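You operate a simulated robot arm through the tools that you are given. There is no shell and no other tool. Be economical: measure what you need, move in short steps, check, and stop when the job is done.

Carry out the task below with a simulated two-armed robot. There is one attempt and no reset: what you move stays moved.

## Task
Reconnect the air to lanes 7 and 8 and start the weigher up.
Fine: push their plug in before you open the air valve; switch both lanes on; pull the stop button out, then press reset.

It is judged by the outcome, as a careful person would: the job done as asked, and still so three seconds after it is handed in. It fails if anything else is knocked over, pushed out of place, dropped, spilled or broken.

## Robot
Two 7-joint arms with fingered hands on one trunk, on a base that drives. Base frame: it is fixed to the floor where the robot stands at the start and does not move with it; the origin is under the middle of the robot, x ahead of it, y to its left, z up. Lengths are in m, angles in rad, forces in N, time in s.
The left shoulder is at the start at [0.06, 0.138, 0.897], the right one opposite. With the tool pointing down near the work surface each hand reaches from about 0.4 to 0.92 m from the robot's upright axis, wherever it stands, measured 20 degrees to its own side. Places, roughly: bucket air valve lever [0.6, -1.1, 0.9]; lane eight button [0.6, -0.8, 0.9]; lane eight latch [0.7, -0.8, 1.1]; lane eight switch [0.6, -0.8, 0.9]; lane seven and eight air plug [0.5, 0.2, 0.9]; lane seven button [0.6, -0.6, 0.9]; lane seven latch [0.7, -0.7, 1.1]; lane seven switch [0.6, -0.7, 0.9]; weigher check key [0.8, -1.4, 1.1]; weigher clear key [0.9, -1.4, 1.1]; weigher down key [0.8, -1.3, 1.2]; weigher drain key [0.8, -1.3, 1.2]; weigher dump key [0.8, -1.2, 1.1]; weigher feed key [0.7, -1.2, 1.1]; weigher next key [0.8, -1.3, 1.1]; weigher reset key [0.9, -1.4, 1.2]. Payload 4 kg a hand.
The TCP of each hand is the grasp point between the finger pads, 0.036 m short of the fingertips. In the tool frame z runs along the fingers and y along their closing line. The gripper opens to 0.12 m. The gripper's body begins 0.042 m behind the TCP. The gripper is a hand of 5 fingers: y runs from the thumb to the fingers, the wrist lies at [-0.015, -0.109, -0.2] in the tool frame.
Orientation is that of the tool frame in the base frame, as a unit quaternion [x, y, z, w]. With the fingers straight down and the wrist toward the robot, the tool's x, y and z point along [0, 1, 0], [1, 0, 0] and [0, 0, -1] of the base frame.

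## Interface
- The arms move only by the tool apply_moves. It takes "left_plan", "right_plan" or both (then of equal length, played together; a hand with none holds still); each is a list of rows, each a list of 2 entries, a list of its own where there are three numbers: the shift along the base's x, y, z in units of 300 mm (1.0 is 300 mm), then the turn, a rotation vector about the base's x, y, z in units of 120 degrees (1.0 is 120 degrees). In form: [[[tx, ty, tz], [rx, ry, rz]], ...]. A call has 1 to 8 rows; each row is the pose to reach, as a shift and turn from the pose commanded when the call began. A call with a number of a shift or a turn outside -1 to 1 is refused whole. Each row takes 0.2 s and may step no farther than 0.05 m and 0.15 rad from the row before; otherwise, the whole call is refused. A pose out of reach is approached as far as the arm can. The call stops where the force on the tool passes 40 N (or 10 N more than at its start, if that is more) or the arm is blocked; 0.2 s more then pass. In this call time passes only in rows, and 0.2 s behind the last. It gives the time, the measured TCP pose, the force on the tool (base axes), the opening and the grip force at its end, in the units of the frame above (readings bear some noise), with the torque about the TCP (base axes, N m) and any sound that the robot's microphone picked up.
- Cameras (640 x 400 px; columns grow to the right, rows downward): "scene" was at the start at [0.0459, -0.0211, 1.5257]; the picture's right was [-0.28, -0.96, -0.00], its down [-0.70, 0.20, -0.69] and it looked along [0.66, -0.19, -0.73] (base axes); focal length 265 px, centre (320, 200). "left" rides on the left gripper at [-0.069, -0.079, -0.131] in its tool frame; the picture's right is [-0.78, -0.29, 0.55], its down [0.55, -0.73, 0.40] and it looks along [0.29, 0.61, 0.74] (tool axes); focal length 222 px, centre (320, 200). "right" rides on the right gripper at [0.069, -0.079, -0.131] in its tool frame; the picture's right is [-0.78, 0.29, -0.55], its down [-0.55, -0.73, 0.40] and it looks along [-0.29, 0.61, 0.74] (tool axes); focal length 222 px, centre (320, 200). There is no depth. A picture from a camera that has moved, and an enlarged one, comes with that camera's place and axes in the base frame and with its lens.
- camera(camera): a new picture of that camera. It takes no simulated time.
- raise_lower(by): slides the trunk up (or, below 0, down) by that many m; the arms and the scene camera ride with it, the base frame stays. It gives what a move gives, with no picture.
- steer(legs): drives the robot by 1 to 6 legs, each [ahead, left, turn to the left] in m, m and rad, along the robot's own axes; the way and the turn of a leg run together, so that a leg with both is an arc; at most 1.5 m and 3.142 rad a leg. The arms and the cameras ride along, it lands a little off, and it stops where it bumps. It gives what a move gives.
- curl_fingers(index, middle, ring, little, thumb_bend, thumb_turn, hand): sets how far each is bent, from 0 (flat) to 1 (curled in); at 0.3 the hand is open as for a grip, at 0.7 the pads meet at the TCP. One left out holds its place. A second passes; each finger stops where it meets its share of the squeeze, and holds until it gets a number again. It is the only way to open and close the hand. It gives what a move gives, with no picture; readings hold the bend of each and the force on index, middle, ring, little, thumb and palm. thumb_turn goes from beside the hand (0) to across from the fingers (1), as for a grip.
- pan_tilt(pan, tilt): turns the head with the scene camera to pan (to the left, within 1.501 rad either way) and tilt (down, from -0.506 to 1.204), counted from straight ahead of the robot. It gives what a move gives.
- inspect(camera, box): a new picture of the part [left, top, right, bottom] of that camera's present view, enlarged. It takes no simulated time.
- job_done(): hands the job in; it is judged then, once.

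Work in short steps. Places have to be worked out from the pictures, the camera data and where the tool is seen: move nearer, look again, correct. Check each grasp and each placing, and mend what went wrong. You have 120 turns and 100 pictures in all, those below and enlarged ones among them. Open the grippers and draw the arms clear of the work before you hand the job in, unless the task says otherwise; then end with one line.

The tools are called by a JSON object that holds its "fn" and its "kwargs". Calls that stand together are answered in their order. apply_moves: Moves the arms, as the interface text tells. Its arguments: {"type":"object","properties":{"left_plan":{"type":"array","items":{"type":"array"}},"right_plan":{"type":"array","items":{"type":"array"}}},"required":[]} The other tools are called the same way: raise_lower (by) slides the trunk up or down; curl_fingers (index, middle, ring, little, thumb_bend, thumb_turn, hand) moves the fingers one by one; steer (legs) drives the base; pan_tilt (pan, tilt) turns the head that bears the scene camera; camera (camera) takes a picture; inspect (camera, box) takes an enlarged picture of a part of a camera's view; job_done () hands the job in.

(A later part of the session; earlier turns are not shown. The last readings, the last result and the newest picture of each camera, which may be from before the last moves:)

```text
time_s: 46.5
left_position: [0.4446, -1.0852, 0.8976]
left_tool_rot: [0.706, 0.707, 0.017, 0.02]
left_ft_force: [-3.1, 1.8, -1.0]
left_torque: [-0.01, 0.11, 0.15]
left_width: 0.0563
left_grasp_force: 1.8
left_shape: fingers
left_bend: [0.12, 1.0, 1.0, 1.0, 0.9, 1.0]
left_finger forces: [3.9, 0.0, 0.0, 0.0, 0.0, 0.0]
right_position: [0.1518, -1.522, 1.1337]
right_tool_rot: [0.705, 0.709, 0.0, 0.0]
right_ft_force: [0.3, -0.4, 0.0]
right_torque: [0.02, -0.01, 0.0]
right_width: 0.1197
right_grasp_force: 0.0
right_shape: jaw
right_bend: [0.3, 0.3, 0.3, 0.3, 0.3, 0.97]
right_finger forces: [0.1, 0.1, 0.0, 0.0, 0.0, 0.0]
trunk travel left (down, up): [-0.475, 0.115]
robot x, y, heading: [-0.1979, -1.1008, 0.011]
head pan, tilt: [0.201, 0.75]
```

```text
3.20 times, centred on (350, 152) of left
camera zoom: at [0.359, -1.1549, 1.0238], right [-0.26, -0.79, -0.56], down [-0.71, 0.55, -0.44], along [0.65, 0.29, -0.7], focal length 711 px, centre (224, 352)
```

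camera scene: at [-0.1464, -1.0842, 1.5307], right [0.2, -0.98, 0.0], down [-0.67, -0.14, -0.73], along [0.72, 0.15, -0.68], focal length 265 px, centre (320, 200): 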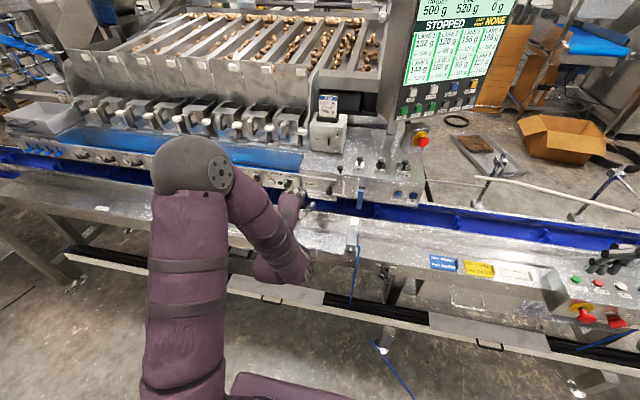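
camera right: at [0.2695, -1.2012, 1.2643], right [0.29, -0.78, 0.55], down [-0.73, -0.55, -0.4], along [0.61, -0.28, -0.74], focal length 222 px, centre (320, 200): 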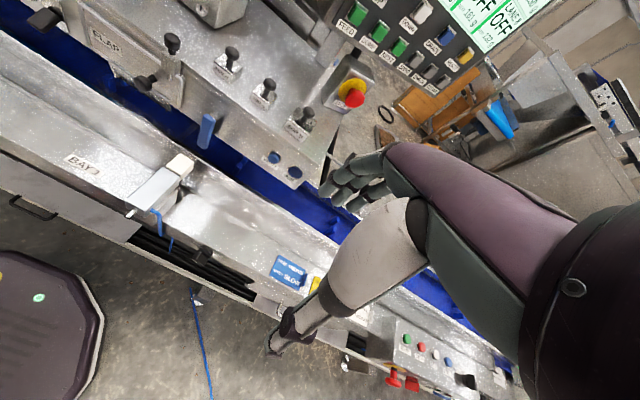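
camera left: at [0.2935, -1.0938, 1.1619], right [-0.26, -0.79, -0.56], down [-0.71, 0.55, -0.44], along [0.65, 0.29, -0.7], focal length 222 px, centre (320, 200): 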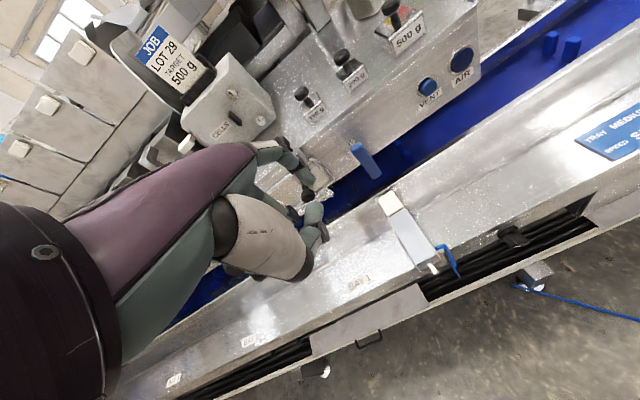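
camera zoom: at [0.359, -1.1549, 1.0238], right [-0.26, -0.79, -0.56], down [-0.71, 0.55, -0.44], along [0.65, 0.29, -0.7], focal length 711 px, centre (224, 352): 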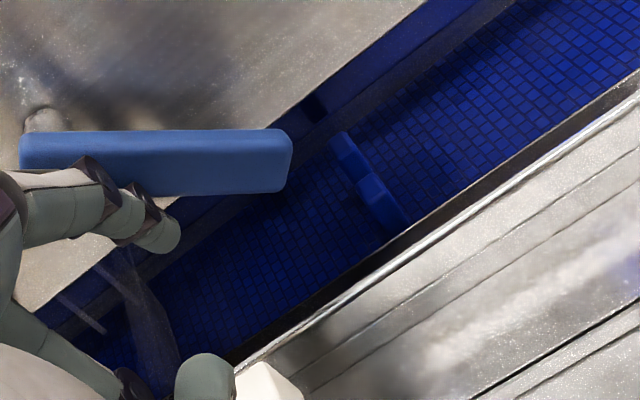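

The handle is swinging to the right with little force. I continue the arc upward until it stops horizontal.

{"fn": "apply_moves", "kwargs": {"left_plan": [[[0, -0.045, 0.015], [0, 0, 0]], [[0, -0.083, 0.037], [0, 0, 0]], [[0, -0.115, 0.065], [0, 0, 0]], [[0, -0.14, 0.1], [0, 0, 0]], [[0, -0.147, 0.14], [0, 0, 0]]]}}

{"fn": "inspect", "kwargs": {"camera": "left", "box": [250, 60, 490, 210]}}

```text
time_s: 47.7
left_position: [0.444, -1.13, 0.9422]
left_tool_rot: [0.707, 0.706, 0.017, 0.02]
left_ft_force: [-8.5, 0.7, 1.2]
left_torque: [0.01, 0.06, -0.03]
left_width: 0.0506
left_grasp_force: 4.8
left_shape: fingers
left_bend: [0.16, 1.0, 1.0, 1.0, 0.9, 1.0]
left_finger forces: [9.0, 0.0, 0.0, 0.1, 0.1, 0.1]
right_position: [0.1501, -1.521, 1.1323]
right_tool_rot: [0.705, 0.709, 0.0, 0.0]
right_ft_force: [0.3, 0.6, -0.4]
right_torque: [-0.02, -0.02, -0.02]
right_width: 0.1202
right_grasp_force: 0.0
right_shape: jaw
right_bend: [0.3, 0.3, 0.3, 0.3, 0.3, 0.97]
right_finger forces: [0.1, 0.1, 0.0, 0.0, 0.1, 0.0]
trunk travel left (down, up): [-0.475, 0.115]
robot x, y, heading: [-0.1977, -1.1039, 0.007]
head pan, tilt: [0.201, 0.75]
```

```text
2.67 times, centred on (370, 135) of left
camera zoom: at [0.3576, -1.2005, 1.0681], right [-0.26, -0.79, -0.56], down [-0.71, 0.55, -0.44], along [0.65, 0.28, -0.7], focal length 592 px, centre (187, 373)
```

zoom: 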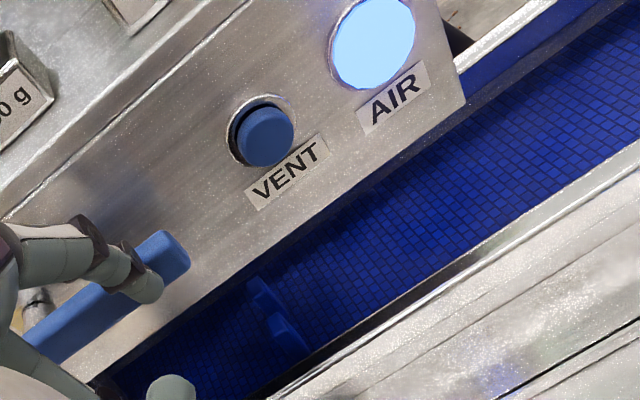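

The AIR lamp is lit and the handle is horizontal. I withdraw the left hand straight back, then left and up.

{"fn": "apply_moves", "kwargs": {"left_plan": [[[-0.12, 0, 0], [0, 0, 0]], [[-0.24, 0.05, 0.05], [0, 0, 0]], [[-0.24, 0.18, 0.12], [0, 0, 0]], [[-0.24, 0.32, 0.18], [0, 0, 0]], [[-0.24, 0.46, 0.22], [0, 0, 0]], [[-0.24, 0.6, 0.26], [0, 0, 0]], [[-0.24, 0.74, 0.26], [0, 0, 0]]]}}

{"fn": "pan_tilt", "kwargs": {"pan": -0.25, "tilt": 0.5}}

{"fn": "camera", "kwargs": {"camera": "scene"}}

```text
time_s: 49.3
left_position: [0.3735, -0.9065, 1.019]
left_tool_rot: [0.707, 0.707, 0.018, 0.019]
left_ft_force: [0.2, 0.1, 0.2]
left_torque: [-0.03, 0.01, -0.04]
left_width: 0.0589
left_grasp_force: 0.1
left_shape: fingers
left_bend: [0.1, 1.0, 1.0, 1.0, 0.9, 1.0]
left_finger forces: [0.1, 0.0, 0.1, 0.0, 0.0, 0.0]
right_position: [0.1511, -1.5218, 1.1329]
right_tool_rot: [0.706, 0.709, -0.001, 0.0]
right_ft_force: [-0.1, 0.1, -0.4]
right_torque: [0.04, 0.0, -0.03]
right_width: 0.1196
right_grasp_force: 0.0
right_shape: jaw
right_bend: [0.3, 0.3, 0.3, 0.3, 0.3, 0.97]
right_finger forces: [0.0, 0.0, 0.0, 0.1, 0.0, 0.0]
trunk travel left (down, up): [-0.475, 0.115]
robot x, y, heading: [-0.1984, -1.0999, 0.004]
head pan, tilt: [0.201, 0.75]
```

```text
time_s: 50.2
left_position: [0.373, -0.907, 1.0187]
left_tool_rot: [0.707, 0.707, 0.018, 0.019]
left_ft_force: [0.0, 0.1, 0.3]
left_torque: [0.0, 0.0, 0.0]
left_width: 0.0585
left_grasp_force: 0.0
left_shape: fingers
left_bend: [0.1, 1.0, 1.0, 1.0, 0.9, 1.0]
left_finger forces: [0.0, 0.1, 0.1, 0.1, 0.1, 0.1]
right_position: [0.1511, -1.521, 1.131]
right_tool_rot: [0.704, 0.71, 0.0, 0.0]
right_ft_force: [0.1, 0.5, 0.5]
right_torque: [0.01, -0.01, 0.04]
right_width: 0.1196
right_grasp_force: 0.1
right_shape: jaw
right_bend: [0.3, 0.3, 0.3, 0.3, 0.3, 0.97]
right_finger forces: [0.0, 0.0, 0.0, 0.1, 0.1, 0.1]
trunk travel left (down, up): [-0.475, 0.115]
robot x, y, heading: [-0.194, -1.1027, 0.008]
head pan, tilt: [-0.25, 0.499]
```

```text
41 pictures are left
camera scene: at [-0.1392, -1.123, 1.5527], right [-0.24, -0.97, 0.0], down [-0.47, 0.12, -0.88], along [0.85, -0.21, -0.48], focal length 265 px, centre (320, 200)
```

scene: 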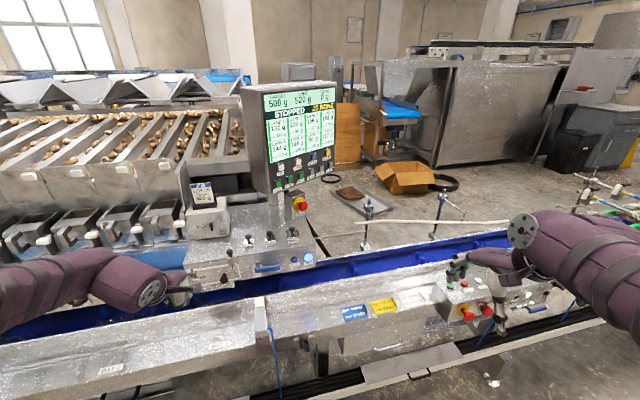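

Air is on. The stop mushroom triangulates to ≈(0.735,−1.275,1.047), facing about (−0.68,−0.73,0). I will approach with the right hand "handshake" style (thumb left, fingers right) with ring and little curled; first rotate the hand in two calls while moving up and forward.

{"fn": "curl_fingers", "kwargs": {"hand": "right", "ring": 1, "little": 1}}

{"fn": "apply_moves", "kwargs": {"right_plan": [[[0.08, 0.04, 0.04], [0.0592, -0.0232, -0.0232]], [[0.16, 0.08, 0.08], [0.1185, -0.0465, -0.0465]], [[0.25, 0.12, 0.12], [0.1777, -0.0697, -0.0697]], [[0.33, 0.16, 0.16], [0.237, -0.093, -0.093]], [[0.41, 0.2, 0.2], [0.296, -0.116, -0.116]], [[0.5, 0.23, 0.23], [0.3555, -0.1395, -0.1395]]]}}

{"fn": "apply_moves", "kwargs": {"right_plan": [[[0.14, 0.02, -0.02], [0.0592, -0.0232, -0.0232]], [[0.28, 0.04, -0.05], [0.1185, -0.0465, -0.0465]], [[0.42, 0.06, -0.1], [0.1777, -0.0697, -0.0697]], [[0.56, 0.08, -0.15], [0.237, -0.093, -0.093]], [[0.7, 0.09, -0.2], [0.296, -0.116, -0.116]], [[0.84, 0.1, -0.25], [0.3555, -0.1395, -0.1395]]]}}

{"fn": "camera", "kwargs": {"camera": "scene"}}

{"fn": "camera", "kwargs": {"camera": "right"}}

```text
time_s: 51.2
left_position: [0.3723, -0.9067, 1.0185]
left_tool_rot: [0.707, 0.706, 0.018, 0.019]
left_ft_force: [0.4, -0.2, 0.2]
left_torque: [0.02, -0.04, 0.03]
left_width: 0.059
left_grasp_force: 0.1
left_shape: fingers
left_bend: [0.1, 1.0, 1.0, 1.0, 0.9, 1.0]
left_finger forces: [0.0, 0.0, 0.0, 0.1, 0.0, 0.0]
right_position: [0.152, -1.5225, 1.132]
right_tool_rot: [0.705, 0.71, 0.0, 0.0]
right_ft_force: [-0.4, 0.2, -0.3]
right_torque: [-0.02, 0.02, 0.07]
right_width: 0.119
right_grasp_force: 0.1
right_shape: fingers
right_bend: [0.3, 0.3, 1.0, 1.0, 0.3, 0.97]
right_finger forces: [0.0, 0.0, 0.0, 0.0, 0.0, 0.1]
trunk travel left (down, up): [-0.475, 0.115]
robot x, y, heading: [-0.1949, -1.1074, 0.012]
head pan, tilt: [-0.25, 0.499]
```

```text
time_s: 52.6
left_position: [0.3738, -0.9076, 1.0189]
left_tool_rot: [0.706, 0.707, 0.018, 0.02]
left_ft_force: [-0.3, 0.2, -0.6]
left_torque: [-0.01, 0.02, -0.01]
left_width: 0.0588
left_grasp_force: 0.1
left_shape: fingers
left_bend: [0.1, 1.0, 1.0, 1.0, 0.9, 1.0]
left_finger forces: [0.0, 0.0, 0.0, 0.0, 0.0, 0.0]
right_position: [0.3022, -1.4532, 1.2023]
right_tool_rot: [0.743, 0.546, 0.356, -0.154]
right_ft_force: [0.0, 0.1, 0.3]
right_torque: [0.01, -0.01, 0.04]
right_width: 0.1188
right_grasp_force: 0.0
right_shape: fingers
right_bend: [0.3, 0.3, 1.0, 1.0, 0.3, 0.97]
right_finger forces: [0.0, 0.1, 0.0, 0.0, 0.0, 0.0]
trunk travel left (down, up): [-0.475, 0.115]
robot x, y, heading: [-0.201, -1.1042, 0.008]
head pan, tilt: [-0.25, 0.499]
```

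```text
time_s: 54.0
left_position: [0.3751, -0.9066, 1.0178]
left_tool_rot: [0.707, 0.707, 0.018, 0.018]
left_ft_force: [0.5, 0.1, -0.1]
left_torque: [-0.02, 0.03, 0.02]
left_width: 0.0589
left_grasp_force: 0.0
left_shape: fingers
left_bend: [0.1, 1.0, 1.0, 1.0, 0.9, 1.0]
left_finger forces: [0.0, 0.1, 0.1, 0.0, 0.1, 0.1]
right_position: [0.5548, -1.4237, 1.1257]
right_tool_rot: [0.648, 0.285, 0.648, -0.281]
right_ft_force: [0.2, 0.4, 0.4]
right_torque: [-0.01, 0.01, 0.04]
right_width: 0.1186
right_grasp_force: 0.0
right_shape: fingers
right_bend: [0.3, 0.3, 1.0, 1.0, 0.3, 0.97]
right_finger forces: [0.0, 0.0, 0.0, 0.0, 0.0, 0.0]
trunk travel left (down, up): [-0.475, 0.115]
robot x, y, heading: [-0.1972, -1.1046, 0.006]
head pan, tilt: [-0.25, 0.499]
```

```text
40 pictures are left
camera scene: at [-0.1379, -1.1232, 1.5527], right [-0.24, -0.97, 0.0], down [-0.47, 0.12, -0.88], along [0.85, -0.21, -0.48], focal length 265 px, centre (320, 200)
```

scene: 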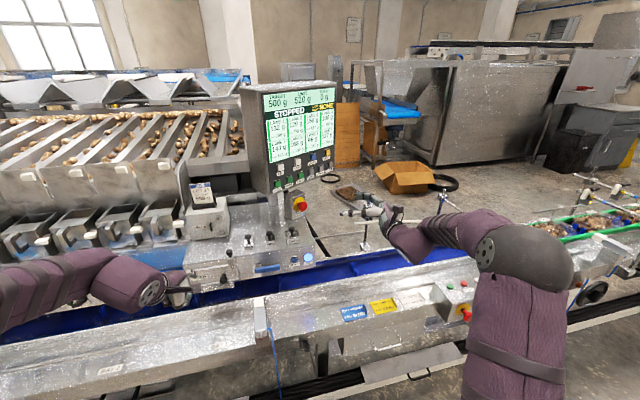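

```text
39 pictures are left
camera right: at [0.4063, -1.4653, 1.1954], right [-0.16, -0.6, -0.78], down [-0.27, 0.79, -0.55], along [0.95, 0.12, -0.28], focal length 222 px, centre (320, 200)
```

right: 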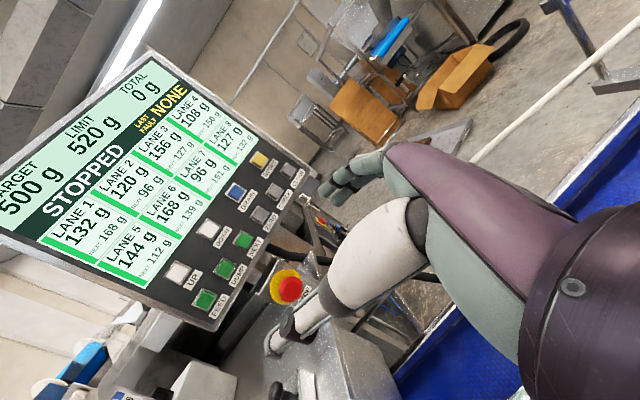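

The screen now shows lanes 7 and 8 weighing, and the stop is confirmed at ≈(0.733,−1.27,1.047). I move to a pre-grasp 9 cm out from it.

{"fn": "apply_moves", "kwargs": {"right_plan": [[[0.05, 0.0, -0.13], [0, 0, 0]], [[0.13, 0.05, -0.264], [0, 0, 0]], [[0.25, 0.17, -0.264], [0, 0, 0]], [[0.39, 0.293, -0.264], [0, 0, 0]]]}}

{"fn": "camera", "kwargs": {"camera": "right"}}

{"fn": "inspect", "kwargs": {"camera": "right", "box": [220, 130, 420, 255]}}

{"fn": "inspect", "kwargs": {"camera": "scene", "box": [250, 160, 410, 260]}}

```text
refused: row 3 steps farther than a row can; nothing moved
```

```text
38 pictures are left
camera right: at [0.4063, -1.4653, 1.1954], right [-0.16, -0.6, -0.78], down [-0.27, 0.79, -0.55], along [0.95, 0.12, -0.28], focal length 222 px, centre (320, 200)
```

right: 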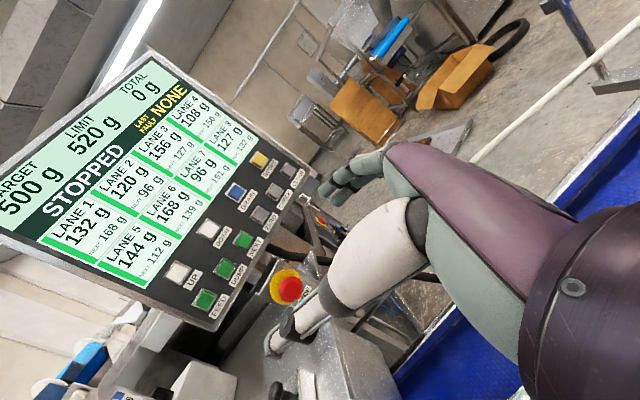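

```text
3.20 times, centred on (320, 192) of right
camera zoom: at [0.4063, -1.4653, 1.1954], right [-0.16, -0.6, -0.78], down [-0.27, 0.79, -0.55], along [0.95, 0.12, -0.28], focal length 711 px, centre (320, 224)
```

zoom: 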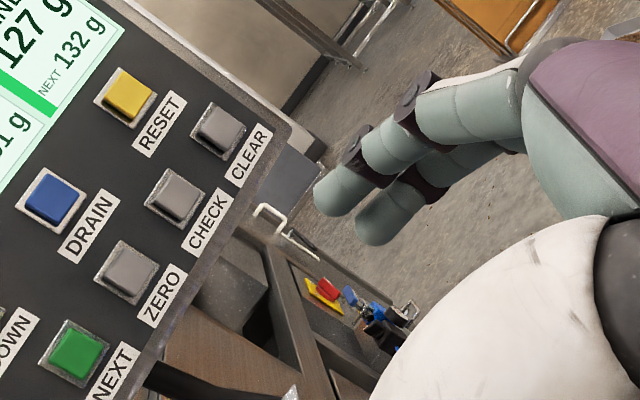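

```text
4.00 times, centred on (330, 210) of scene
camera zoom: at [-0.1379, -1.1232, 1.5527], right [-0.24, -0.97, 0.0], down [-0.47, 0.12, -0.88], along [0.85, -0.21, -0.48], focal length 1060 px, centre (280, 160)
```

zoom: 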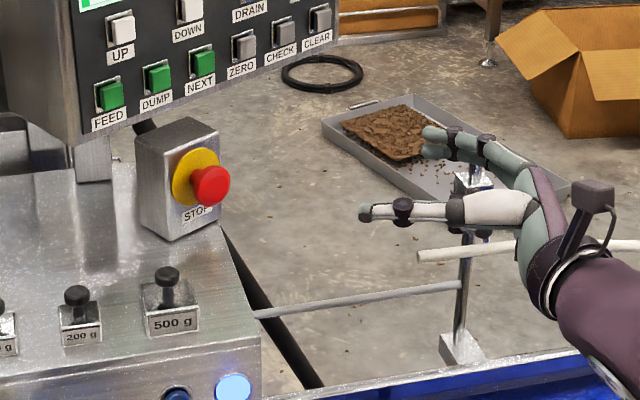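

The step was too large; I repeat with smaller rows.

{"fn": "apply_moves", "kwargs": {"right_plan": [[[0.05, 0.0, -0.13], [0, 0, 0]], [[0.11, 0.03, -0.26], [0, 0, 0]], [[0.2, 0.11, -0.264], [0, 0, 0]], [[0.3, 0.2, -0.264], [0, 0, 0]], [[0.39, 0.293, -0.264], [0, 0, 0]]]}}

{"fn": "camera", "kwargs": {"camera": "right"}}

{"fn": "inspect", "kwargs": {"camera": "scene", "box": [250, 160, 410, 260]}}

```text
time_s: 55.2
left_position: [0.374, -0.9065, 1.0185]
left_tool_rot: [0.707, 0.707, 0.019, 0.02]
left_ft_force: [-0.2, -0.2, -0.1]
left_torque: [-0.02, 0.02, 0.02]
left_width: 0.0589
left_grasp_force: 0.1
left_shape: fingers
left_bend: [0.1, 1.0, 1.0, 1.0, 0.9, 1.0]
left_finger forces: [0.0, 0.1, 0.0, 0.0, 0.1, 0.1]
right_position: [0.67, -1.3344, 1.048]
right_tool_rot: [0.648, 0.285, 0.649, -0.28]
right_ft_force: [-0.1, 0.4, -0.4]
right_torque: [0.0, 0.04, 0.05]
right_width: 0.1189
right_grasp_force: 0.0
right_shape: fingers
right_bend: [0.3, 0.3, 1.0, 1.0, 0.3, 0.97]
right_finger forces: [0.0, 0.1, 0.0, 0.0, 0.1, 0.0]
trunk travel left (down, up): [-0.475, 0.115]
robot x, y, heading: [-0.1956, -1.1032, 0.007]
head pan, tilt: [-0.25, 0.499]
```

```text
35 pictures are left
camera right: at [0.5219, -1.3769, 1.1174], right [-0.16, -0.6, -0.78], down [-0.27, 0.79, -0.56], along [0.95, 0.12, -0.28], focal length 222 px, centre (320, 200)
```

right: 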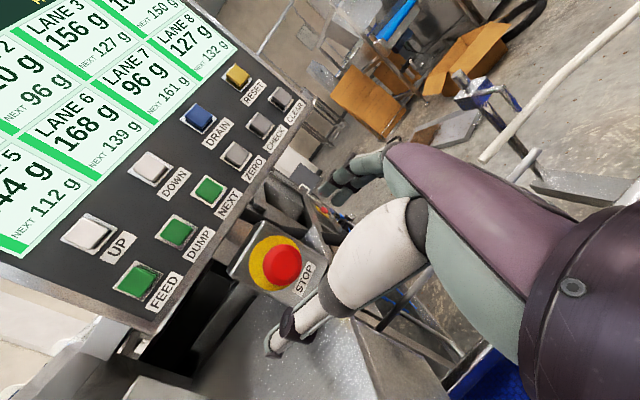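

```text
4.00 times, centred on (330, 210) of scene
camera zoom: at [-0.1387, -1.1226, 1.5527], right [-0.24, -0.97, 0.0], down [-0.46, 0.12, -0.88], along [0.85, -0.21, -0.48], focal length 1060 px, centre (280, 160)
```

zoom: 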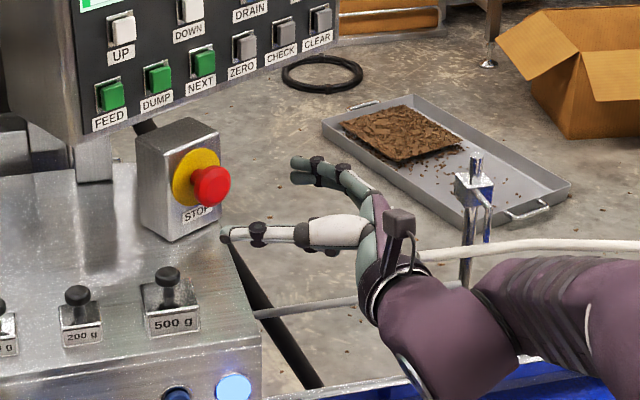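

Alignment is good. I advance 6.5 cm along (0.68,0.73) so the mushroom is between thumb and index/middle.

{"fn": "apply_moves", "kwargs": {"right_plan": [[[0.05, 0.053, 0], [0, 0, 0]], [[0.1, 0.106, 0], [0, 0, 0]], [[0.147, 0.158, 0], [0, 0, 0]]]}}

{"fn": "camera", "kwargs": {"camera": "right"}}

{"fn": "inspect", "kwargs": {"camera": "scene", "box": [250, 160, 410, 260]}}

```text
time_s: 56.0
left_position: [0.3736, -0.908, 1.0174]
left_tool_rot: [0.706, 0.707, 0.018, 0.019]
left_ft_force: [0.0, -0.1, 0.1]
left_torque: [0.01, -0.02, 0.01]
left_width: 0.0589
left_grasp_force: 0.1
left_shape: fingers
left_bend: [0.1, 1.0, 1.0, 1.0, 0.9, 1.0]
left_finger forces: [0.0, 0.1, 0.0, 0.1, 0.0, 0.1]
right_position: [0.7138, -1.2874, 1.0475]
right_tool_rot: [0.648, 0.284, 0.648, -0.28]
right_ft_force: [0.4, 0.1, -0.4]
right_torque: [0.01, 0.03, 0.01]
right_width: 0.119
right_grasp_force: 0.0
right_shape: fingers
right_bend: [0.3, 0.3, 1.0, 1.0, 0.3, 0.97]
right_finger forces: [0.0, 0.0, 0.0, 0.0, 0.1, 0.0]
trunk travel left (down, up): [-0.475, 0.115]
robot x, y, heading: [-0.197, -1.1009, -0.001]
head pan, tilt: [-0.25, 0.499]
```

```text
33 pictures are left
camera right: at [0.5663, -1.3298, 1.1164], right [-0.16, -0.6, -0.78], down [-0.27, 0.79, -0.55], along [0.95, 0.12, -0.28], focal length 222 px, centre (320, 200)
```

right: 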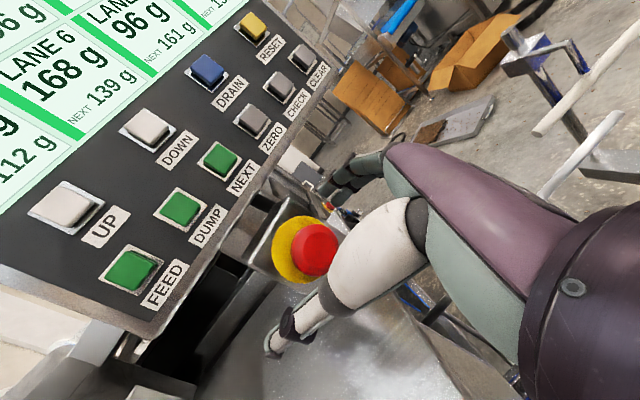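

```text
4.00 times, centred on (330, 210) of scene
camera zoom: at [-0.1388, -1.1228, 1.5527], right [-0.24, -0.97, 0.0], down [-0.46, 0.12, -0.88], along [0.85, -0.21, -0.48], focal length 1060 px, centre (280, 160)
```

zoom: 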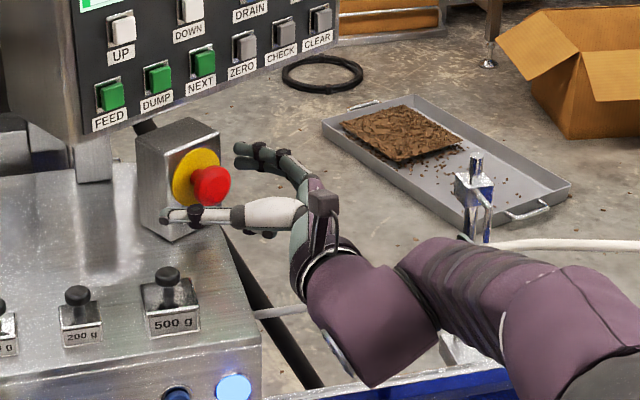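

The head's front face is ≈1 cm beyond the TCP, so fingertips reach about to the plate. I close thumb, index and middle on it.

{"fn": "curl_fingers", "kwargs": {"hand": "right", "index": 0.6, "middle": 0.6, "thumb_bend": 0.6}}

{"fn": "inspect", "kwargs": {"camera": "right", "box": [220, 160, 420, 285]}}

{"fn": "inspect", "kwargs": {"camera": "scene", "box": [260, 170, 360, 232]}}

```text
time_s: 57.0
left_position: [0.3743, -0.9096, 1.0178]
left_tool_rot: [0.707, 0.707, 0.018, 0.019]
left_ft_force: [0.4, 0.5, -0.7]
left_torque: [-0.01, 0.0, 0.01]
left_width: 0.059
left_grasp_force: 0.1
left_shape: fingers
left_bend: [0.1, 1.0, 1.0, 1.0, 0.9, 1.0]
left_finger forces: [0.1, 0.1, 0.0, 0.0, 0.0, 0.0]
right_position: [0.7156, -1.2911, 1.0459]
right_tool_rot: [0.648, 0.284, 0.649, -0.28]
right_ft_force: [8.1, -16.6, 1.2]
right_torque: [-0.03, -0.11, -0.94]
right_width: 0.0538
right_grasp_force: 11.4
right_shape: fingers
right_bend: [0.48, 0.49, 1.0, 1.0, 0.58, 0.97]
right_finger forces: [10.0, 10.2, 0.0, 0.0, 2.5, 0.1]
trunk travel left (down, up): [-0.475, 0.115]
robot x, y, heading: [-0.1969, -1.1008, 0.007]
head pan, tilt: [-0.25, 0.499]
```

```text
3.20 times, centred on (320, 222) of right
camera zoom: at [0.5665, -1.3338, 1.1162], right [-0.16, -0.6, -0.78], down [-0.26, 0.79, -0.55], along [0.95, 0.12, -0.28], focal length 711 px, centre (320, 128)
```

zoom: 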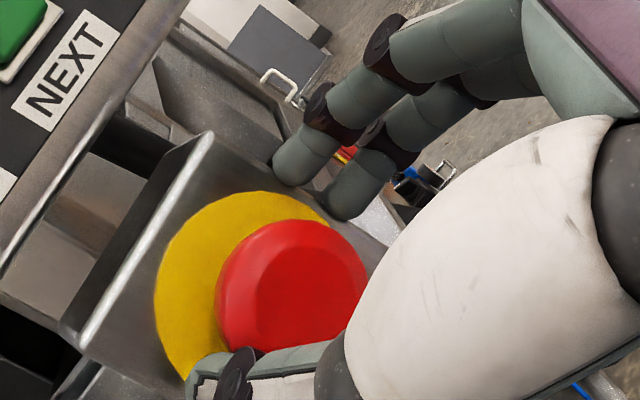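

```text
6.40 times, centred on (310, 201) of scene
camera zoom: at [-0.1382, -1.1253, 1.5527], right [-0.24, -0.97, 0.0], down [-0.47, 0.12, -0.88], along [0.85, -0.21, -0.48], focal length 1696 px, centre (384, 194)
```

zoom: 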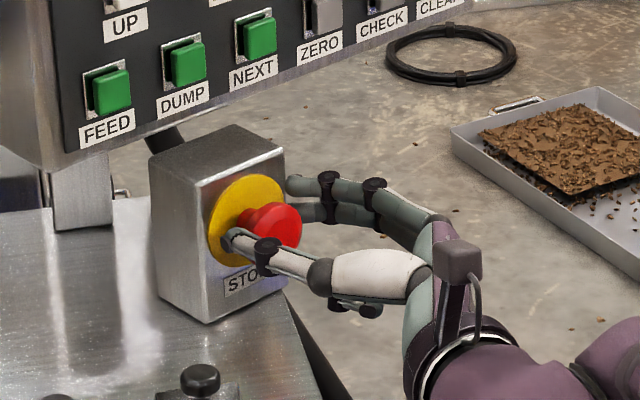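

Index and middle caught the side of the stop box (tips too deep). I open them a bit, back off 1.3 cm, and close again.

{"fn": "curl_fingers", "kwargs": {"hand": "right", "index": 0.35, "middle": 0.35, "thumb_bend": 0.45}}

{"fn": "apply_moves", "kwargs": {"right_plan": [[[-0.0295, -0.032, 0.005], [0, 0, 0]]]}}

{"fn": "curl_fingers", "kwargs": {"hand": "right", "index": 0.62, "middle": 0.62, "thumb_bend": 0.62}}

{"fn": "inspect", "kwargs": {"camera": "right", "box": [220, 160, 420, 285]}}

{"fn": "inspect", "kwargs": {"camera": "scene", "box": [260, 170, 360, 232]}}

```text
time_s: 58.0
left_position: [0.3724, -0.9069, 1.0187]
left_tool_rot: [0.706, 0.707, 0.018, 0.019]
left_ft_force: [0.4, 0.7, 0.5]
left_torque: [0.0, 0.0, 0.0]
left_width: 0.0589
left_grasp_force: 0.1
left_shape: fingers
left_bend: [0.1, 1.0, 1.0, 1.0, 0.9, 1.0]
left_finger forces: [0.1, 0.0, 0.1, 0.0, 0.1, 0.0]
right_position: [0.7135, -1.2881, 1.0477]
right_tool_rot: [0.648, 0.286, 0.648, -0.28]
right_ft_force: [0.1, 0.8, -0.2]
right_torque: [0.01, 0.0, -0.01]
right_width: 0.0897
right_grasp_force: 0.1
right_shape: fingers
right_bend: [0.35, 0.35, 1.0, 1.0, 0.45, 0.97]
right_finger forces: [0.0, 0.0, 0.0, 0.0, 0.1, 0.0]
trunk travel left (down, up): [-0.475, 0.115]
robot x, y, heading: [-0.1983, -1.1034, 0.004]
head pan, tilt: [-0.25, 0.499]
```

```text
time_s: 58.4
left_position: [0.3731, -0.9076, 1.0185]
left_tool_rot: [0.706, 0.707, 0.018, 0.019]
left_ft_force: [1.4, -0.8, 0.0]
left_torque: [0.0, -0.01, -0.03]
left_width: 0.0588
left_grasp_force: 0.0
left_shape: fingers
left_bend: [0.1, 1.0, 1.0, 1.0, 0.9, 1.0]
left_finger forces: [0.0, 0.0, 0.0, 0.1, 0.0, 0.0]
right_position: [0.7051, -1.2987, 1.0481]
right_tool_rot: [0.648, 0.286, 0.648, -0.281]
right_ft_force: [0.0, -0.4, -0.4]
right_torque: [-0.01, 0.0, 0.04]
right_width: 0.0896
right_grasp_force: 0.1
right_shape: fingers
right_bend: [0.35, 0.35, 1.0, 1.0, 0.45, 0.97]
right_finger forces: [0.1, 0.0, 0.0, 0.0, 0.0, 0.1]
trunk travel left (down, up): [-0.475, 0.115]
robot x, y, heading: [-0.1941, -1.1034, 0.005]
head pan, tilt: [-0.25, 0.499]
```

```text
time_s: 59.4
left_position: [0.3737, -0.9083, 1.0185]
left_tool_rot: [0.707, 0.707, 0.018, 0.019]
left_ft_force: [0.6, 0.7, -0.2]
left_torque: [0.01, 0.0, 0.0]
left_width: 0.0591
left_grasp_force: 0.2
left_shape: fingers
left_bend: [0.1, 1.0, 1.0, 1.0, 0.9, 1.0]
left_finger forces: [0.0, 0.0, 0.1, 0.1, 0.0, 0.0]
right_position: [0.7072, -1.2987, 1.048]
right_tool_rot: [0.647, 0.286, 0.648, -0.281]
right_ft_force: [2.9, -3.1, 1.2]
right_torque: [0.01, 0.0, -0.14]
right_width: 0.03
right_grasp_force: 3.8
right_shape: fingers
right_bend: [0.6, 0.6, 1.0, 1.0, 0.61, 0.97]
right_finger forces: [2.4, 3.2, 0.1, 0.0, 1.3, 0.0]
trunk travel left (down, up): [-0.475, 0.115]
robot x, y, heading: [-0.1989, -1.1046, 0.004]
head pan, tilt: [-0.25, 0.499]
```

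```text
3.20 times, centred on (320, 222) of right
camera zoom: at [0.5575, -1.3404, 1.118], right [-0.16, -0.6, -0.78], down [-0.27, 0.79, -0.55], along [0.95, 0.12, -0.28], focal length 711 px, centre (320, 128)
```

zoom: 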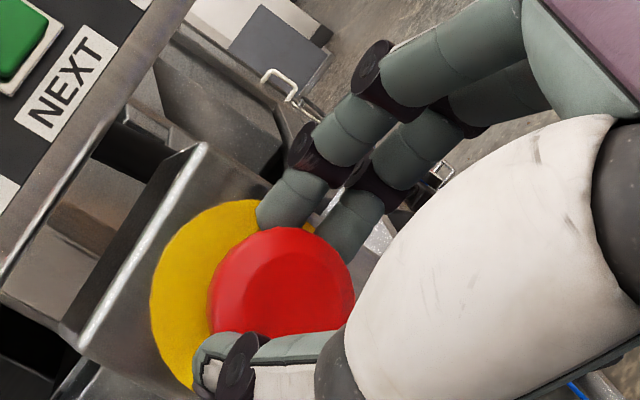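

```text
6.40 times, centred on (310, 201) of scene
camera zoom: at [-0.1387, -1.1234, 1.5527], right [-0.24, -0.97, 0.0], down [-0.46, 0.12, -0.88], along [0.85, -0.21, -0.48], focal length 1696 px, centre (384, 194)
```

zoom: 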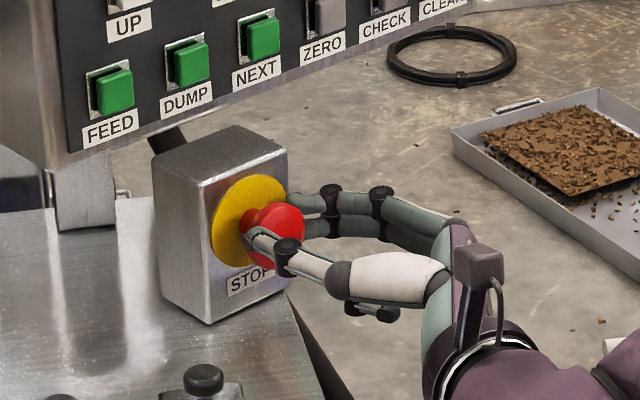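

The mushroom is held by all three digits, with the tips slightly behind its head. I squeeze firmer and pull outwards.

{"fn": "curl_fingers", "kwargs": {"hand": "right", "index": 0.8, "middle": 0.8, "thumb_bend": 0.8}}

{"fn": "apply_moves", "kwargs": {"right_plan": [[[-0.011, -0.012, 0], [0, 0, 0]], [[-0.022, -0.024, 0], [0, 0, 0]], [[-0.034, -0.036, 0], [0, 0, 0]], [[-0.045, -0.048, 0], [0, 0, 0]], [[-0.056, -0.06, 0], [0, 0, 0]]]}}

{"fn": "inspect", "kwargs": {"camera": "scene", "box": [240, 90, 360, 232]}}

```text
time_s: 60.4
left_position: [0.3735, -0.9069, 1.0179]
left_tool_rot: [0.707, 0.707, 0.018, 0.02]
left_ft_force: [0.5, 0.4, 0.3]
left_torque: [-0.01, 0.03, -0.01]
left_width: 0.0587
left_grasp_force: 0.1
left_shape: fingers
left_bend: [0.1, 1.0, 1.0, 1.0, 0.9, 1.0]
left_finger forces: [0.0, 0.0, 0.0, 0.0, 0.0, 0.0]
right_position: [0.7051, -1.2974, 1.0485]
right_tool_rot: [0.647, 0.285, 0.648, -0.281]
right_ft_force: [-1.0, -2.4, -0.1]
right_torque: [-0.06, -0.09, -0.02]
right_width: 0.0228
right_grasp_force: 17.9
right_shape: fingers
right_bend: [0.61, 0.6, 1.0, 1.0, 0.69, 0.96]
right_finger forces: [8.9, 9.5, 0.0, 0.0, 18.4, 0.0]
trunk travel left (down, up): [-0.475, 0.115]
robot x, y, heading: [-0.198, -1.1039, 0.006]
head pan, tilt: [-0.25, 0.499]
```

```text
time_s: 61.6
left_position: [0.3734, -0.9085, 1.0183]
left_tool_rot: [0.707, 0.707, 0.019, 0.019]
left_ft_force: [-0.4, -0.7, 0.2]
left_torque: [0.02, 0.01, 0.01]
left_width: 0.0589
left_grasp_force: 0.1
left_shape: fingers
left_bend: [0.1, 1.0, 1.0, 1.0, 0.9, 1.0]
left_finger forces: [0.0, 0.1, 0.0, 0.1, 0.0, 0.1]
right_position: [0.6891, -1.3159, 1.0484]
right_tool_rot: [0.647, 0.284, 0.649, -0.281]
right_ft_force: [0.0, 0.1, 0.3]
right_torque: [-0.01, 0.01, 0.02]
right_width: 0.0
right_grasp_force: 0.0
right_shape: fingers
right_bend: [0.64, 0.67, 1.0, 1.0, 0.79, 0.97]
right_finger forces: [0.0, 0.0, 0.0, 0.0, 0.0, 0.0]
trunk travel left (down, up): [-0.475, 0.115]
robot x, y, heading: [-0.199, -1.104, 0.004]
head pan, tilt: [-0.25, 0.499]
```

```text
2.82 times, centred on (300, 161) of scene
camera zoom: at [-0.1391, -1.1234, 1.5527], right [-0.24, -0.97, 0.0], down [-0.46, 0.12, -0.88], along [0.85, -0.21, -0.48], focal length 746 px, centre (376, 310)
```

zoom: 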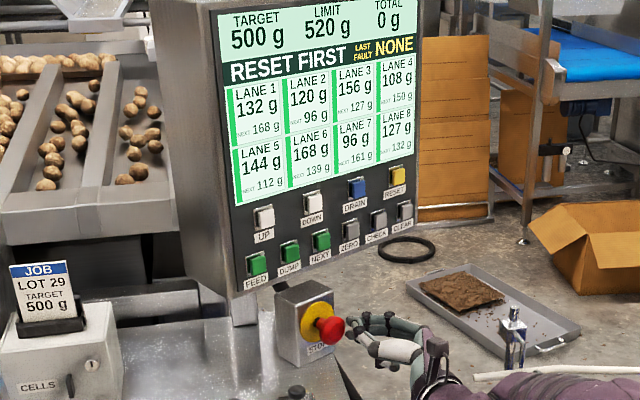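

The display says "RESET FIRST": stop is released. The RESET key triangulates to ≈(0.853,−1.403,1.207), face normal ≈(−0.89,−0.46). I back the right hand off, yaw it 29° left while rising, and retract the left hand a bit.

{"fn": "apply_moves", "kwargs": {"right_plan": [[[-0.1, -0.11, 0], [0, 0, 0]], [[-0.2, -0.2, 0.03], [0, 0, 0.06]], [[-0.25, -0.25, 0.12], [0, 0, 0.12]], [[-0.27, -0.28, 0.25], [0, 0, 0.18]], [[-0.27, -0.3, 0.38], [0, 0, 0.242]]], "left_plan": [[[-0.08, 0, 0], [0, 0, 0]], [[-0.16, 0, 0], [0, 0, 0]], [[-0.24, 0, 0], [0, 0, 0]], [[-0.3, 0, 0], [0, 0, 0]], [[-0.36, 0, 0], [0, 0, 0]]]}}

{"fn": "curl_fingers", "kwargs": {"hand": "right", "index": 0.1, "middle": 1, "thumb_bend": 0.9, "thumb_turn": 1}}

{"fn": "camera", "kwargs": {"camera": "right"}}

{"fn": "camera", "kwargs": {"camera": "scene"}}

```text
time_s: 62.8
left_position: [0.2658, -0.9084, 1.0182]
left_tool_rot: [0.707, 0.707, 0.018, 0.019]
left_ft_force: [0.1, -0.2, -0.3]
left_torque: [-0.02, 0.0, 0.0]
left_width: 0.0589
left_grasp_force: 0.1
left_shape: fingers
left_bend: [0.1, 1.0, 1.0, 1.0, 0.9, 1.0]
left_finger forces: [0.0, 0.0, 0.0, 0.1, 0.0, 0.1]
right_position: [0.6072, -1.4065, 1.1639]
right_tool_rot: [0.556, 0.439, 0.557, -0.434]
right_ft_force: [0.6, 0.8, 0.2]
right_torque: [-0.01, -0.04, 0.03]
right_width: 0.0
right_grasp_force: 0.0
right_shape: fingers
right_bend: [0.64, 0.67, 1.0, 1.0, 0.79, 0.97]
right_finger forces: [0.0, 0.1, 0.0, 0.0, 0.0, 0.0]
trunk travel left (down, up): [-0.475, 0.115]
robot x, y, heading: [-0.1983, -1.1059, 0.007]
head pan, tilt: [-0.25, 0.499]
```

```text
time_s: 63.8
left_position: [0.2651, -0.9075, 1.0187]
left_tool_rot: [0.707, 0.707, 0.017, 0.019]
left_ft_force: [0.0, 1.0, 0.4]
left_torque: [0.02, 0.02, -0.02]
left_width: 0.0587
left_grasp_force: 0.0
left_shape: fingers
left_bend: [0.1, 1.0, 1.0, 1.0, 0.9, 1.0]
left_finger forces: [0.1, 0.1, 0.0, 0.0, 0.0, 0.0]
right_position: [0.6075, -1.4055, 1.1637]
right_tool_rot: [0.555, 0.439, 0.557, -0.434]
right_ft_force: [0.3, 0.4, 0.6]
right_torque: [0.0, 0.01, -0.03]
right_width: 0.057
right_grasp_force: 0.1
right_shape: fingers
right_bend: [0.1, 0.9, 1.0, 1.0, 0.9, 1.0]
right_finger forces: [0.0, 0.0, 0.1, 0.0, 0.0, 0.0]
trunk travel left (down, up): [-0.475, 0.115]
robot x, y, heading: [-0.1946, -1.1053, 0.006]
head pan, tilt: [-0.25, 0.499]
```

```text
26 pictures are left
camera right: at [0.4987, -1.5146, 1.2327], right [0.16, -0.6, -0.78], down [-0.62, 0.56, -0.55], along [0.77, 0.57, -0.28], focal length 222 px, centre (320, 200)
```

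right: 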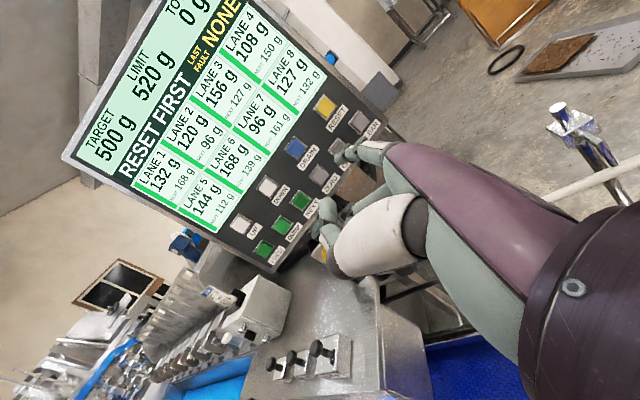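

```text
25 pictures are left
camera scene: at [-0.1392, -1.1231, 1.5527], right [-0.24, -0.97, 0.0], down [-0.46, 0.12, -0.88], along [0.85, -0.21, -0.48], focal length 265 px, centre (320, 200)
```

scene: 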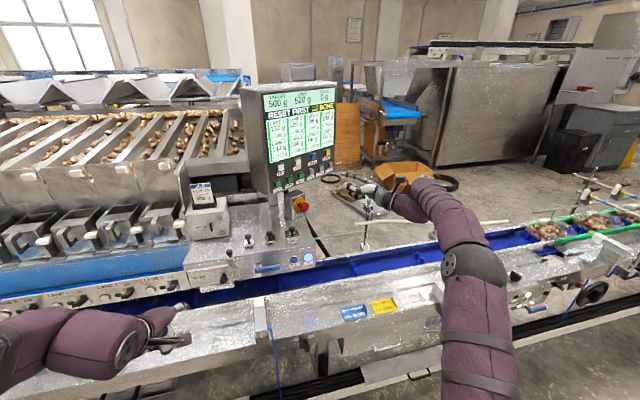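

Reset confirmed at ≈(0.853,−1.405,1.209). I zoom to see the index tip.

{"fn": "inspect", "kwargs": {"camera": "right", "box": [260, 70, 420, 170]}}

```text
4.00 times, centred on (340, 120) of right
camera zoom: at [0.4987, -1.5146, 1.2327], right [0.16, -0.6, -0.78], down [-0.62, 0.56, -0.55], along [0.77, 0.57, -0.28], focal length 888 px, centre (240, 520)
```

zoom: 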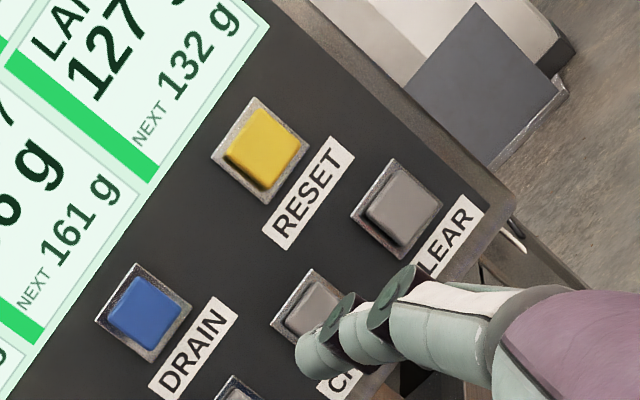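

Index tip ≈(0.715,−1.413,1.175). I move to a pre-press point 4 cm in front of RESET.

{"fn": "apply_moves", "kwargs": {"right_plan": [[[0.1, -0.02, 0.06], [0, 0, 0]], [[0.2, -0.035, 0.115], [0, 0, 0]], [[0.34, -0.035, 0.115], [0, 0, 0]]]}}

{"fn": "inspect", "kwargs": {"camera": "right", "box": [260, 70, 420, 170]}}

```text
time_s: 64.6
left_position: [0.2652, -0.907, 1.0185]
left_tool_rot: [0.707, 0.706, 0.018, 0.019]
left_ft_force: [1.0, -0.4, -0.4]
left_torque: [-0.04, 0.01, 0.02]
left_width: 0.059
left_grasp_force: 0.1
left_shape: fingers
left_bend: [0.1, 1.0, 1.0, 1.0, 0.9, 1.0]
left_finger forces: [0.1, 0.1, 0.0, 0.1, 0.0, 0.0]
right_position: [0.6479, -1.4131, 1.186]
right_tool_rot: [0.555, 0.438, 0.558, -0.434]
right_ft_force: [-0.1, 0.1, -0.7]
right_torque: [0.01, -0.03, -0.01]
right_width: 0.0567
right_grasp_force: 0.0
right_shape: fingers
right_bend: [0.1, 0.9, 1.0, 1.0, 0.9, 1.0]
right_finger forces: [0.0, 0.1, 0.0, 0.0, 0.1, 0.1]
right hand out of reach, approached as far as the arm can: row 2, 3
trunk travel left (down, up): [-0.475, 0.115]
robot x, y, heading: [-0.1997, -1.101, 0.005]
head pan, tilt: [-0.25, 0.499]
```

```text
4.00 times, centred on (340, 120) of right
camera zoom: at [0.5385, -1.5219, 1.2552], right [0.16, -0.6, -0.78], down [-0.62, 0.56, -0.55], along [0.77, 0.57, -0.28], focal length 888 px, centre (240, 520)
```

zoom: 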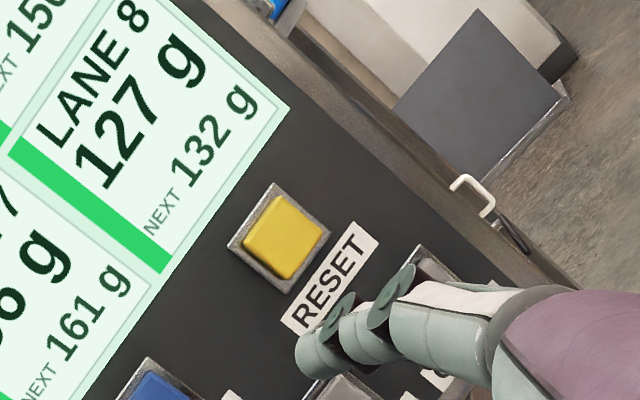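

Out of reach from here. I pull the right hand back, then drive forward 0.15 m (the base stood there safely earlier).

{"fn": "apply_moves", "kwargs": {"right_plan": [[[-0.13, 0, 0], [0, 0, 0]], [[-0.27, 0, 0], [0, 0, 0]], [[-0.41, 0, 0], [0, 0, 0]], [[-0.54, 0, 0], [0, 0, 0]]]}}

{"fn": "steer", "kwargs": {"legs": [[0.15, 0, 0]]}}

{"fn": "inspect", "kwargs": {"camera": "right", "box": [260, 70, 420, 170]}}

```text
time_s: 65.6
left_position: [0.2664, -0.9074, 1.0166]
left_tool_rot: [0.706, 0.707, 0.019, 0.019]
left_ft_force: [0.0, -0.2, 0.6]
left_torque: [-0.01, 0.0, 0.01]
left_width: 0.0591
left_grasp_force: 0.1
left_shape: fingers
left_bend: [0.1, 1.0, 1.0, 1.0, 0.9, 1.0]
left_finger forces: [0.0, 0.1, 0.1, 0.0, 0.1, 0.1]
right_position: [0.4848, -1.4129, 1.1868]
right_tool_rot: [0.555, 0.439, 0.558, -0.433]
right_ft_force: [-0.1, -0.3, -0.3]
right_torque: [0.04, -0.01, -0.03]
right_width: 0.057
right_grasp_force: 0.1
right_shape: fingers
right_bend: [0.1, 0.9, 1.0, 1.0, 0.9, 1.0]
right_finger forces: [0.0, 0.0, 0.0, 0.0, 0.0, 0.1]
trunk travel left (down, up): [-0.475, 0.115]
robot x, y, heading: [-0.198, -1.1052, 0.005]
head pan, tilt: [-0.25, 0.499]
```

```text
time_s: 67.0
left_position: [0.4159, -0.9055, 1.0175]
left_tool_rot: [0.706, 0.707, 0.018, 0.019]
left_ft_force: [-0.6, -0.8, -0.5]
left_torque: [0.02, 0.02, -0.01]
left_width: 0.0587
left_grasp_force: 0.0
left_shape: fingers
left_bend: [0.1, 1.0, 1.0, 1.0, 0.9, 1.0]
left_finger forces: [0.0, 0.1, 0.0, 0.1, 0.1, 0.0]
right_position: [0.6371, -1.4128, 1.1861]
right_tool_rot: [0.556, 0.438, 0.557, -0.435]
right_ft_force: [-0.2, -0.4, -0.5]
right_torque: [0.02, 0.03, 0.07]
right_width: 0.0569
right_grasp_force: 0.1
right_shape: fingers
right_bend: [0.1, 0.9, 1.0, 1.0, 0.9, 1.0]
right_finger forces: [0.1, 0.0, 0.0, 0.0, 0.0, 0.1]
trunk travel left (down, up): [-0.475, 0.115]
robot x, y, heading: [-0.047, -1.0988, 0.01]
head pan, tilt: [-0.25, 0.499]
```

```text
4.00 times, centred on (340, 120) of right
camera zoom: at [0.5277, -1.5206, 1.2552], right [0.16, -0.6, -0.78], down [-0.62, 0.56, -0.55], along [0.77, 0.57, -0.28], focal length 888 px, centre (240, 520)
```

zoom: 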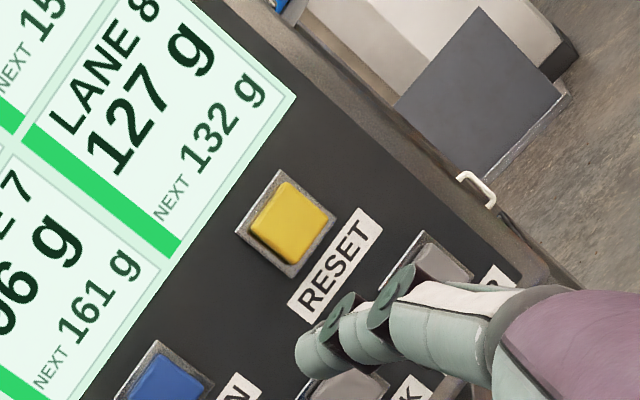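

Now reachable: tip ≈(0.745,−1.421,1.197), key ≈(0.853,−1.406,1.209). I go to ~3 cm in front and check.

{"fn": "apply_moves", "kwargs": {"right_plan": [[[0.09, 0, 0.04], [0, 0, 0]], [[0.18, 0.002, 0.042], [0, 0, 0]], [[0.26, 0.005, 0.042], [0, 0, 0]]]}}

{"fn": "inspect", "kwargs": {"camera": "right", "box": [260, 90, 420, 190]}}

```text
time_s: 67.8
left_position: [0.4155, -0.9054, 1.0181]
left_tool_rot: [0.706, 0.708, 0.018, 0.02]
left_ft_force: [-0.1, 0.3, 0.0]
left_torque: [-0.01, 0.0, 0.01]
left_width: 0.0589
left_grasp_force: 0.0
left_shape: fingers
left_bend: [0.1, 1.0, 1.0, 1.0, 0.9, 1.0]
left_finger forces: [0.0, 0.0, 0.0, 0.0, 0.0, 0.0]
right_position: [0.7131, -1.4107, 1.1996]
right_tool_rot: [0.555, 0.438, 0.557, -0.435]
right_ft_force: [0.3, -0.1, -0.6]
right_torque: [0.0, -0.01, -0.02]
right_width: 0.0568
right_grasp_force: 0.1
right_shape: fingers
right_bend: [0.1, 0.9, 1.0, 1.0, 0.9, 1.0]
right_finger forces: [0.0, 0.0, 0.0, 0.0, 0.1, 0.1]
trunk travel left (down, up): [-0.475, 0.115]
robot x, y, heading: [-0.0455, -1.1, 0.007]
head pan, tilt: [-0.25, 0.499]
```

```text
4.00 times, centred on (340, 140) of right
camera zoom: at [0.605, -1.5187, 1.2687], right [0.16, -0.6, -0.78], down [-0.62, 0.56, -0.55], along [0.77, 0.57, -0.28], focal length 888 px, centre (240, 440)
```

zoom: 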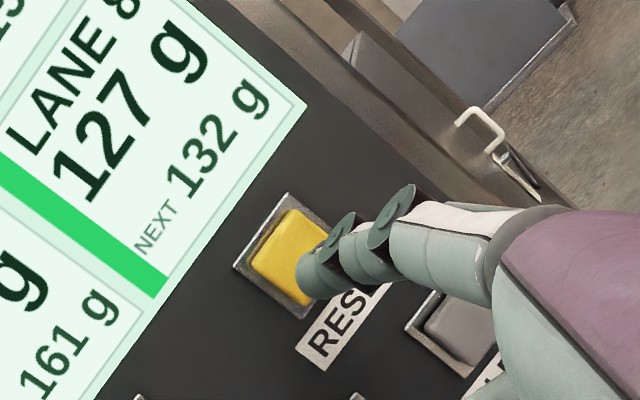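

The tip is right in front of the RESET key. I press along (0.89,0.46) in small steps.

{"fn": "apply_moves", "kwargs": {"right_plan": [[[0.03, 0.0155, 0], [0, 0, 0]], [[0.06, 0.031, 0], [0, 0, 0]], [[0.09, 0.0465, 0], [0, 0, 0]], [[0.11, 0.057, 0], [0, 0, 0]], [[0.125, 0.065, 0], [0, 0, 0]]]}}

{"fn": "inspect", "kwargs": {"camera": "right", "box": [180, 20, 420, 170]}}

```text
time_s: 69.0
left_position: [0.4146, -0.9076, 1.0181]
left_tool_rot: [0.707, 0.707, 0.02, 0.02]
left_ft_force: [-0.2, 0.1, 0.1]
left_torque: [-0.01, -0.06, 0.02]
left_width: 0.0587
left_grasp_force: 0.0
left_shape: fingers
left_bend: [0.1, 1.0, 1.0, 1.0, 0.9, 1.0]
left_finger forces: [0.1, 0.1, 0.0, 0.0, 0.0, 0.0]
right_position: [0.7484, -1.3944, 1.1996]
right_tool_rot: [0.556, 0.439, 0.557, -0.433]
right_ft_force: [-11.1, -7.4, -0.9]
right_torque: [0.09, -0.02, -0.87]
right_width: 0.0553
right_grasp_force: 7.0
right_shape: fingers
right_bend: [0.11, 0.9, 1.0, 1.0, 0.9, 1.0]
right_finger forces: [12.9, 0.0, 0.1, 0.1, 0.0, 0.0]
trunk travel left (down, up): [-0.475, 0.115]
robot x, y, heading: [-0.0484, -1.1028, 0.007]
head pan, tilt: [-0.25, 0.499]
heard: click
```

```text
2.67 times, centred on (300, 95) of right
camera zoom: at [0.6396, -1.5022, 1.2692], right [0.16, -0.6, -0.78], down [-0.61, 0.56, -0.56], along [0.77, 0.57, -0.28], focal length 592 px, centre (373, 480)
```

zoom: 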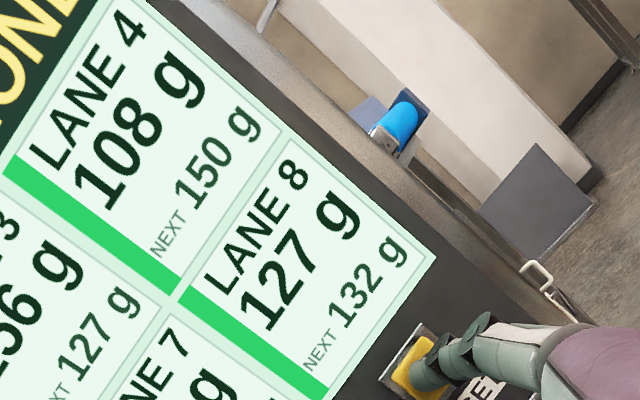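

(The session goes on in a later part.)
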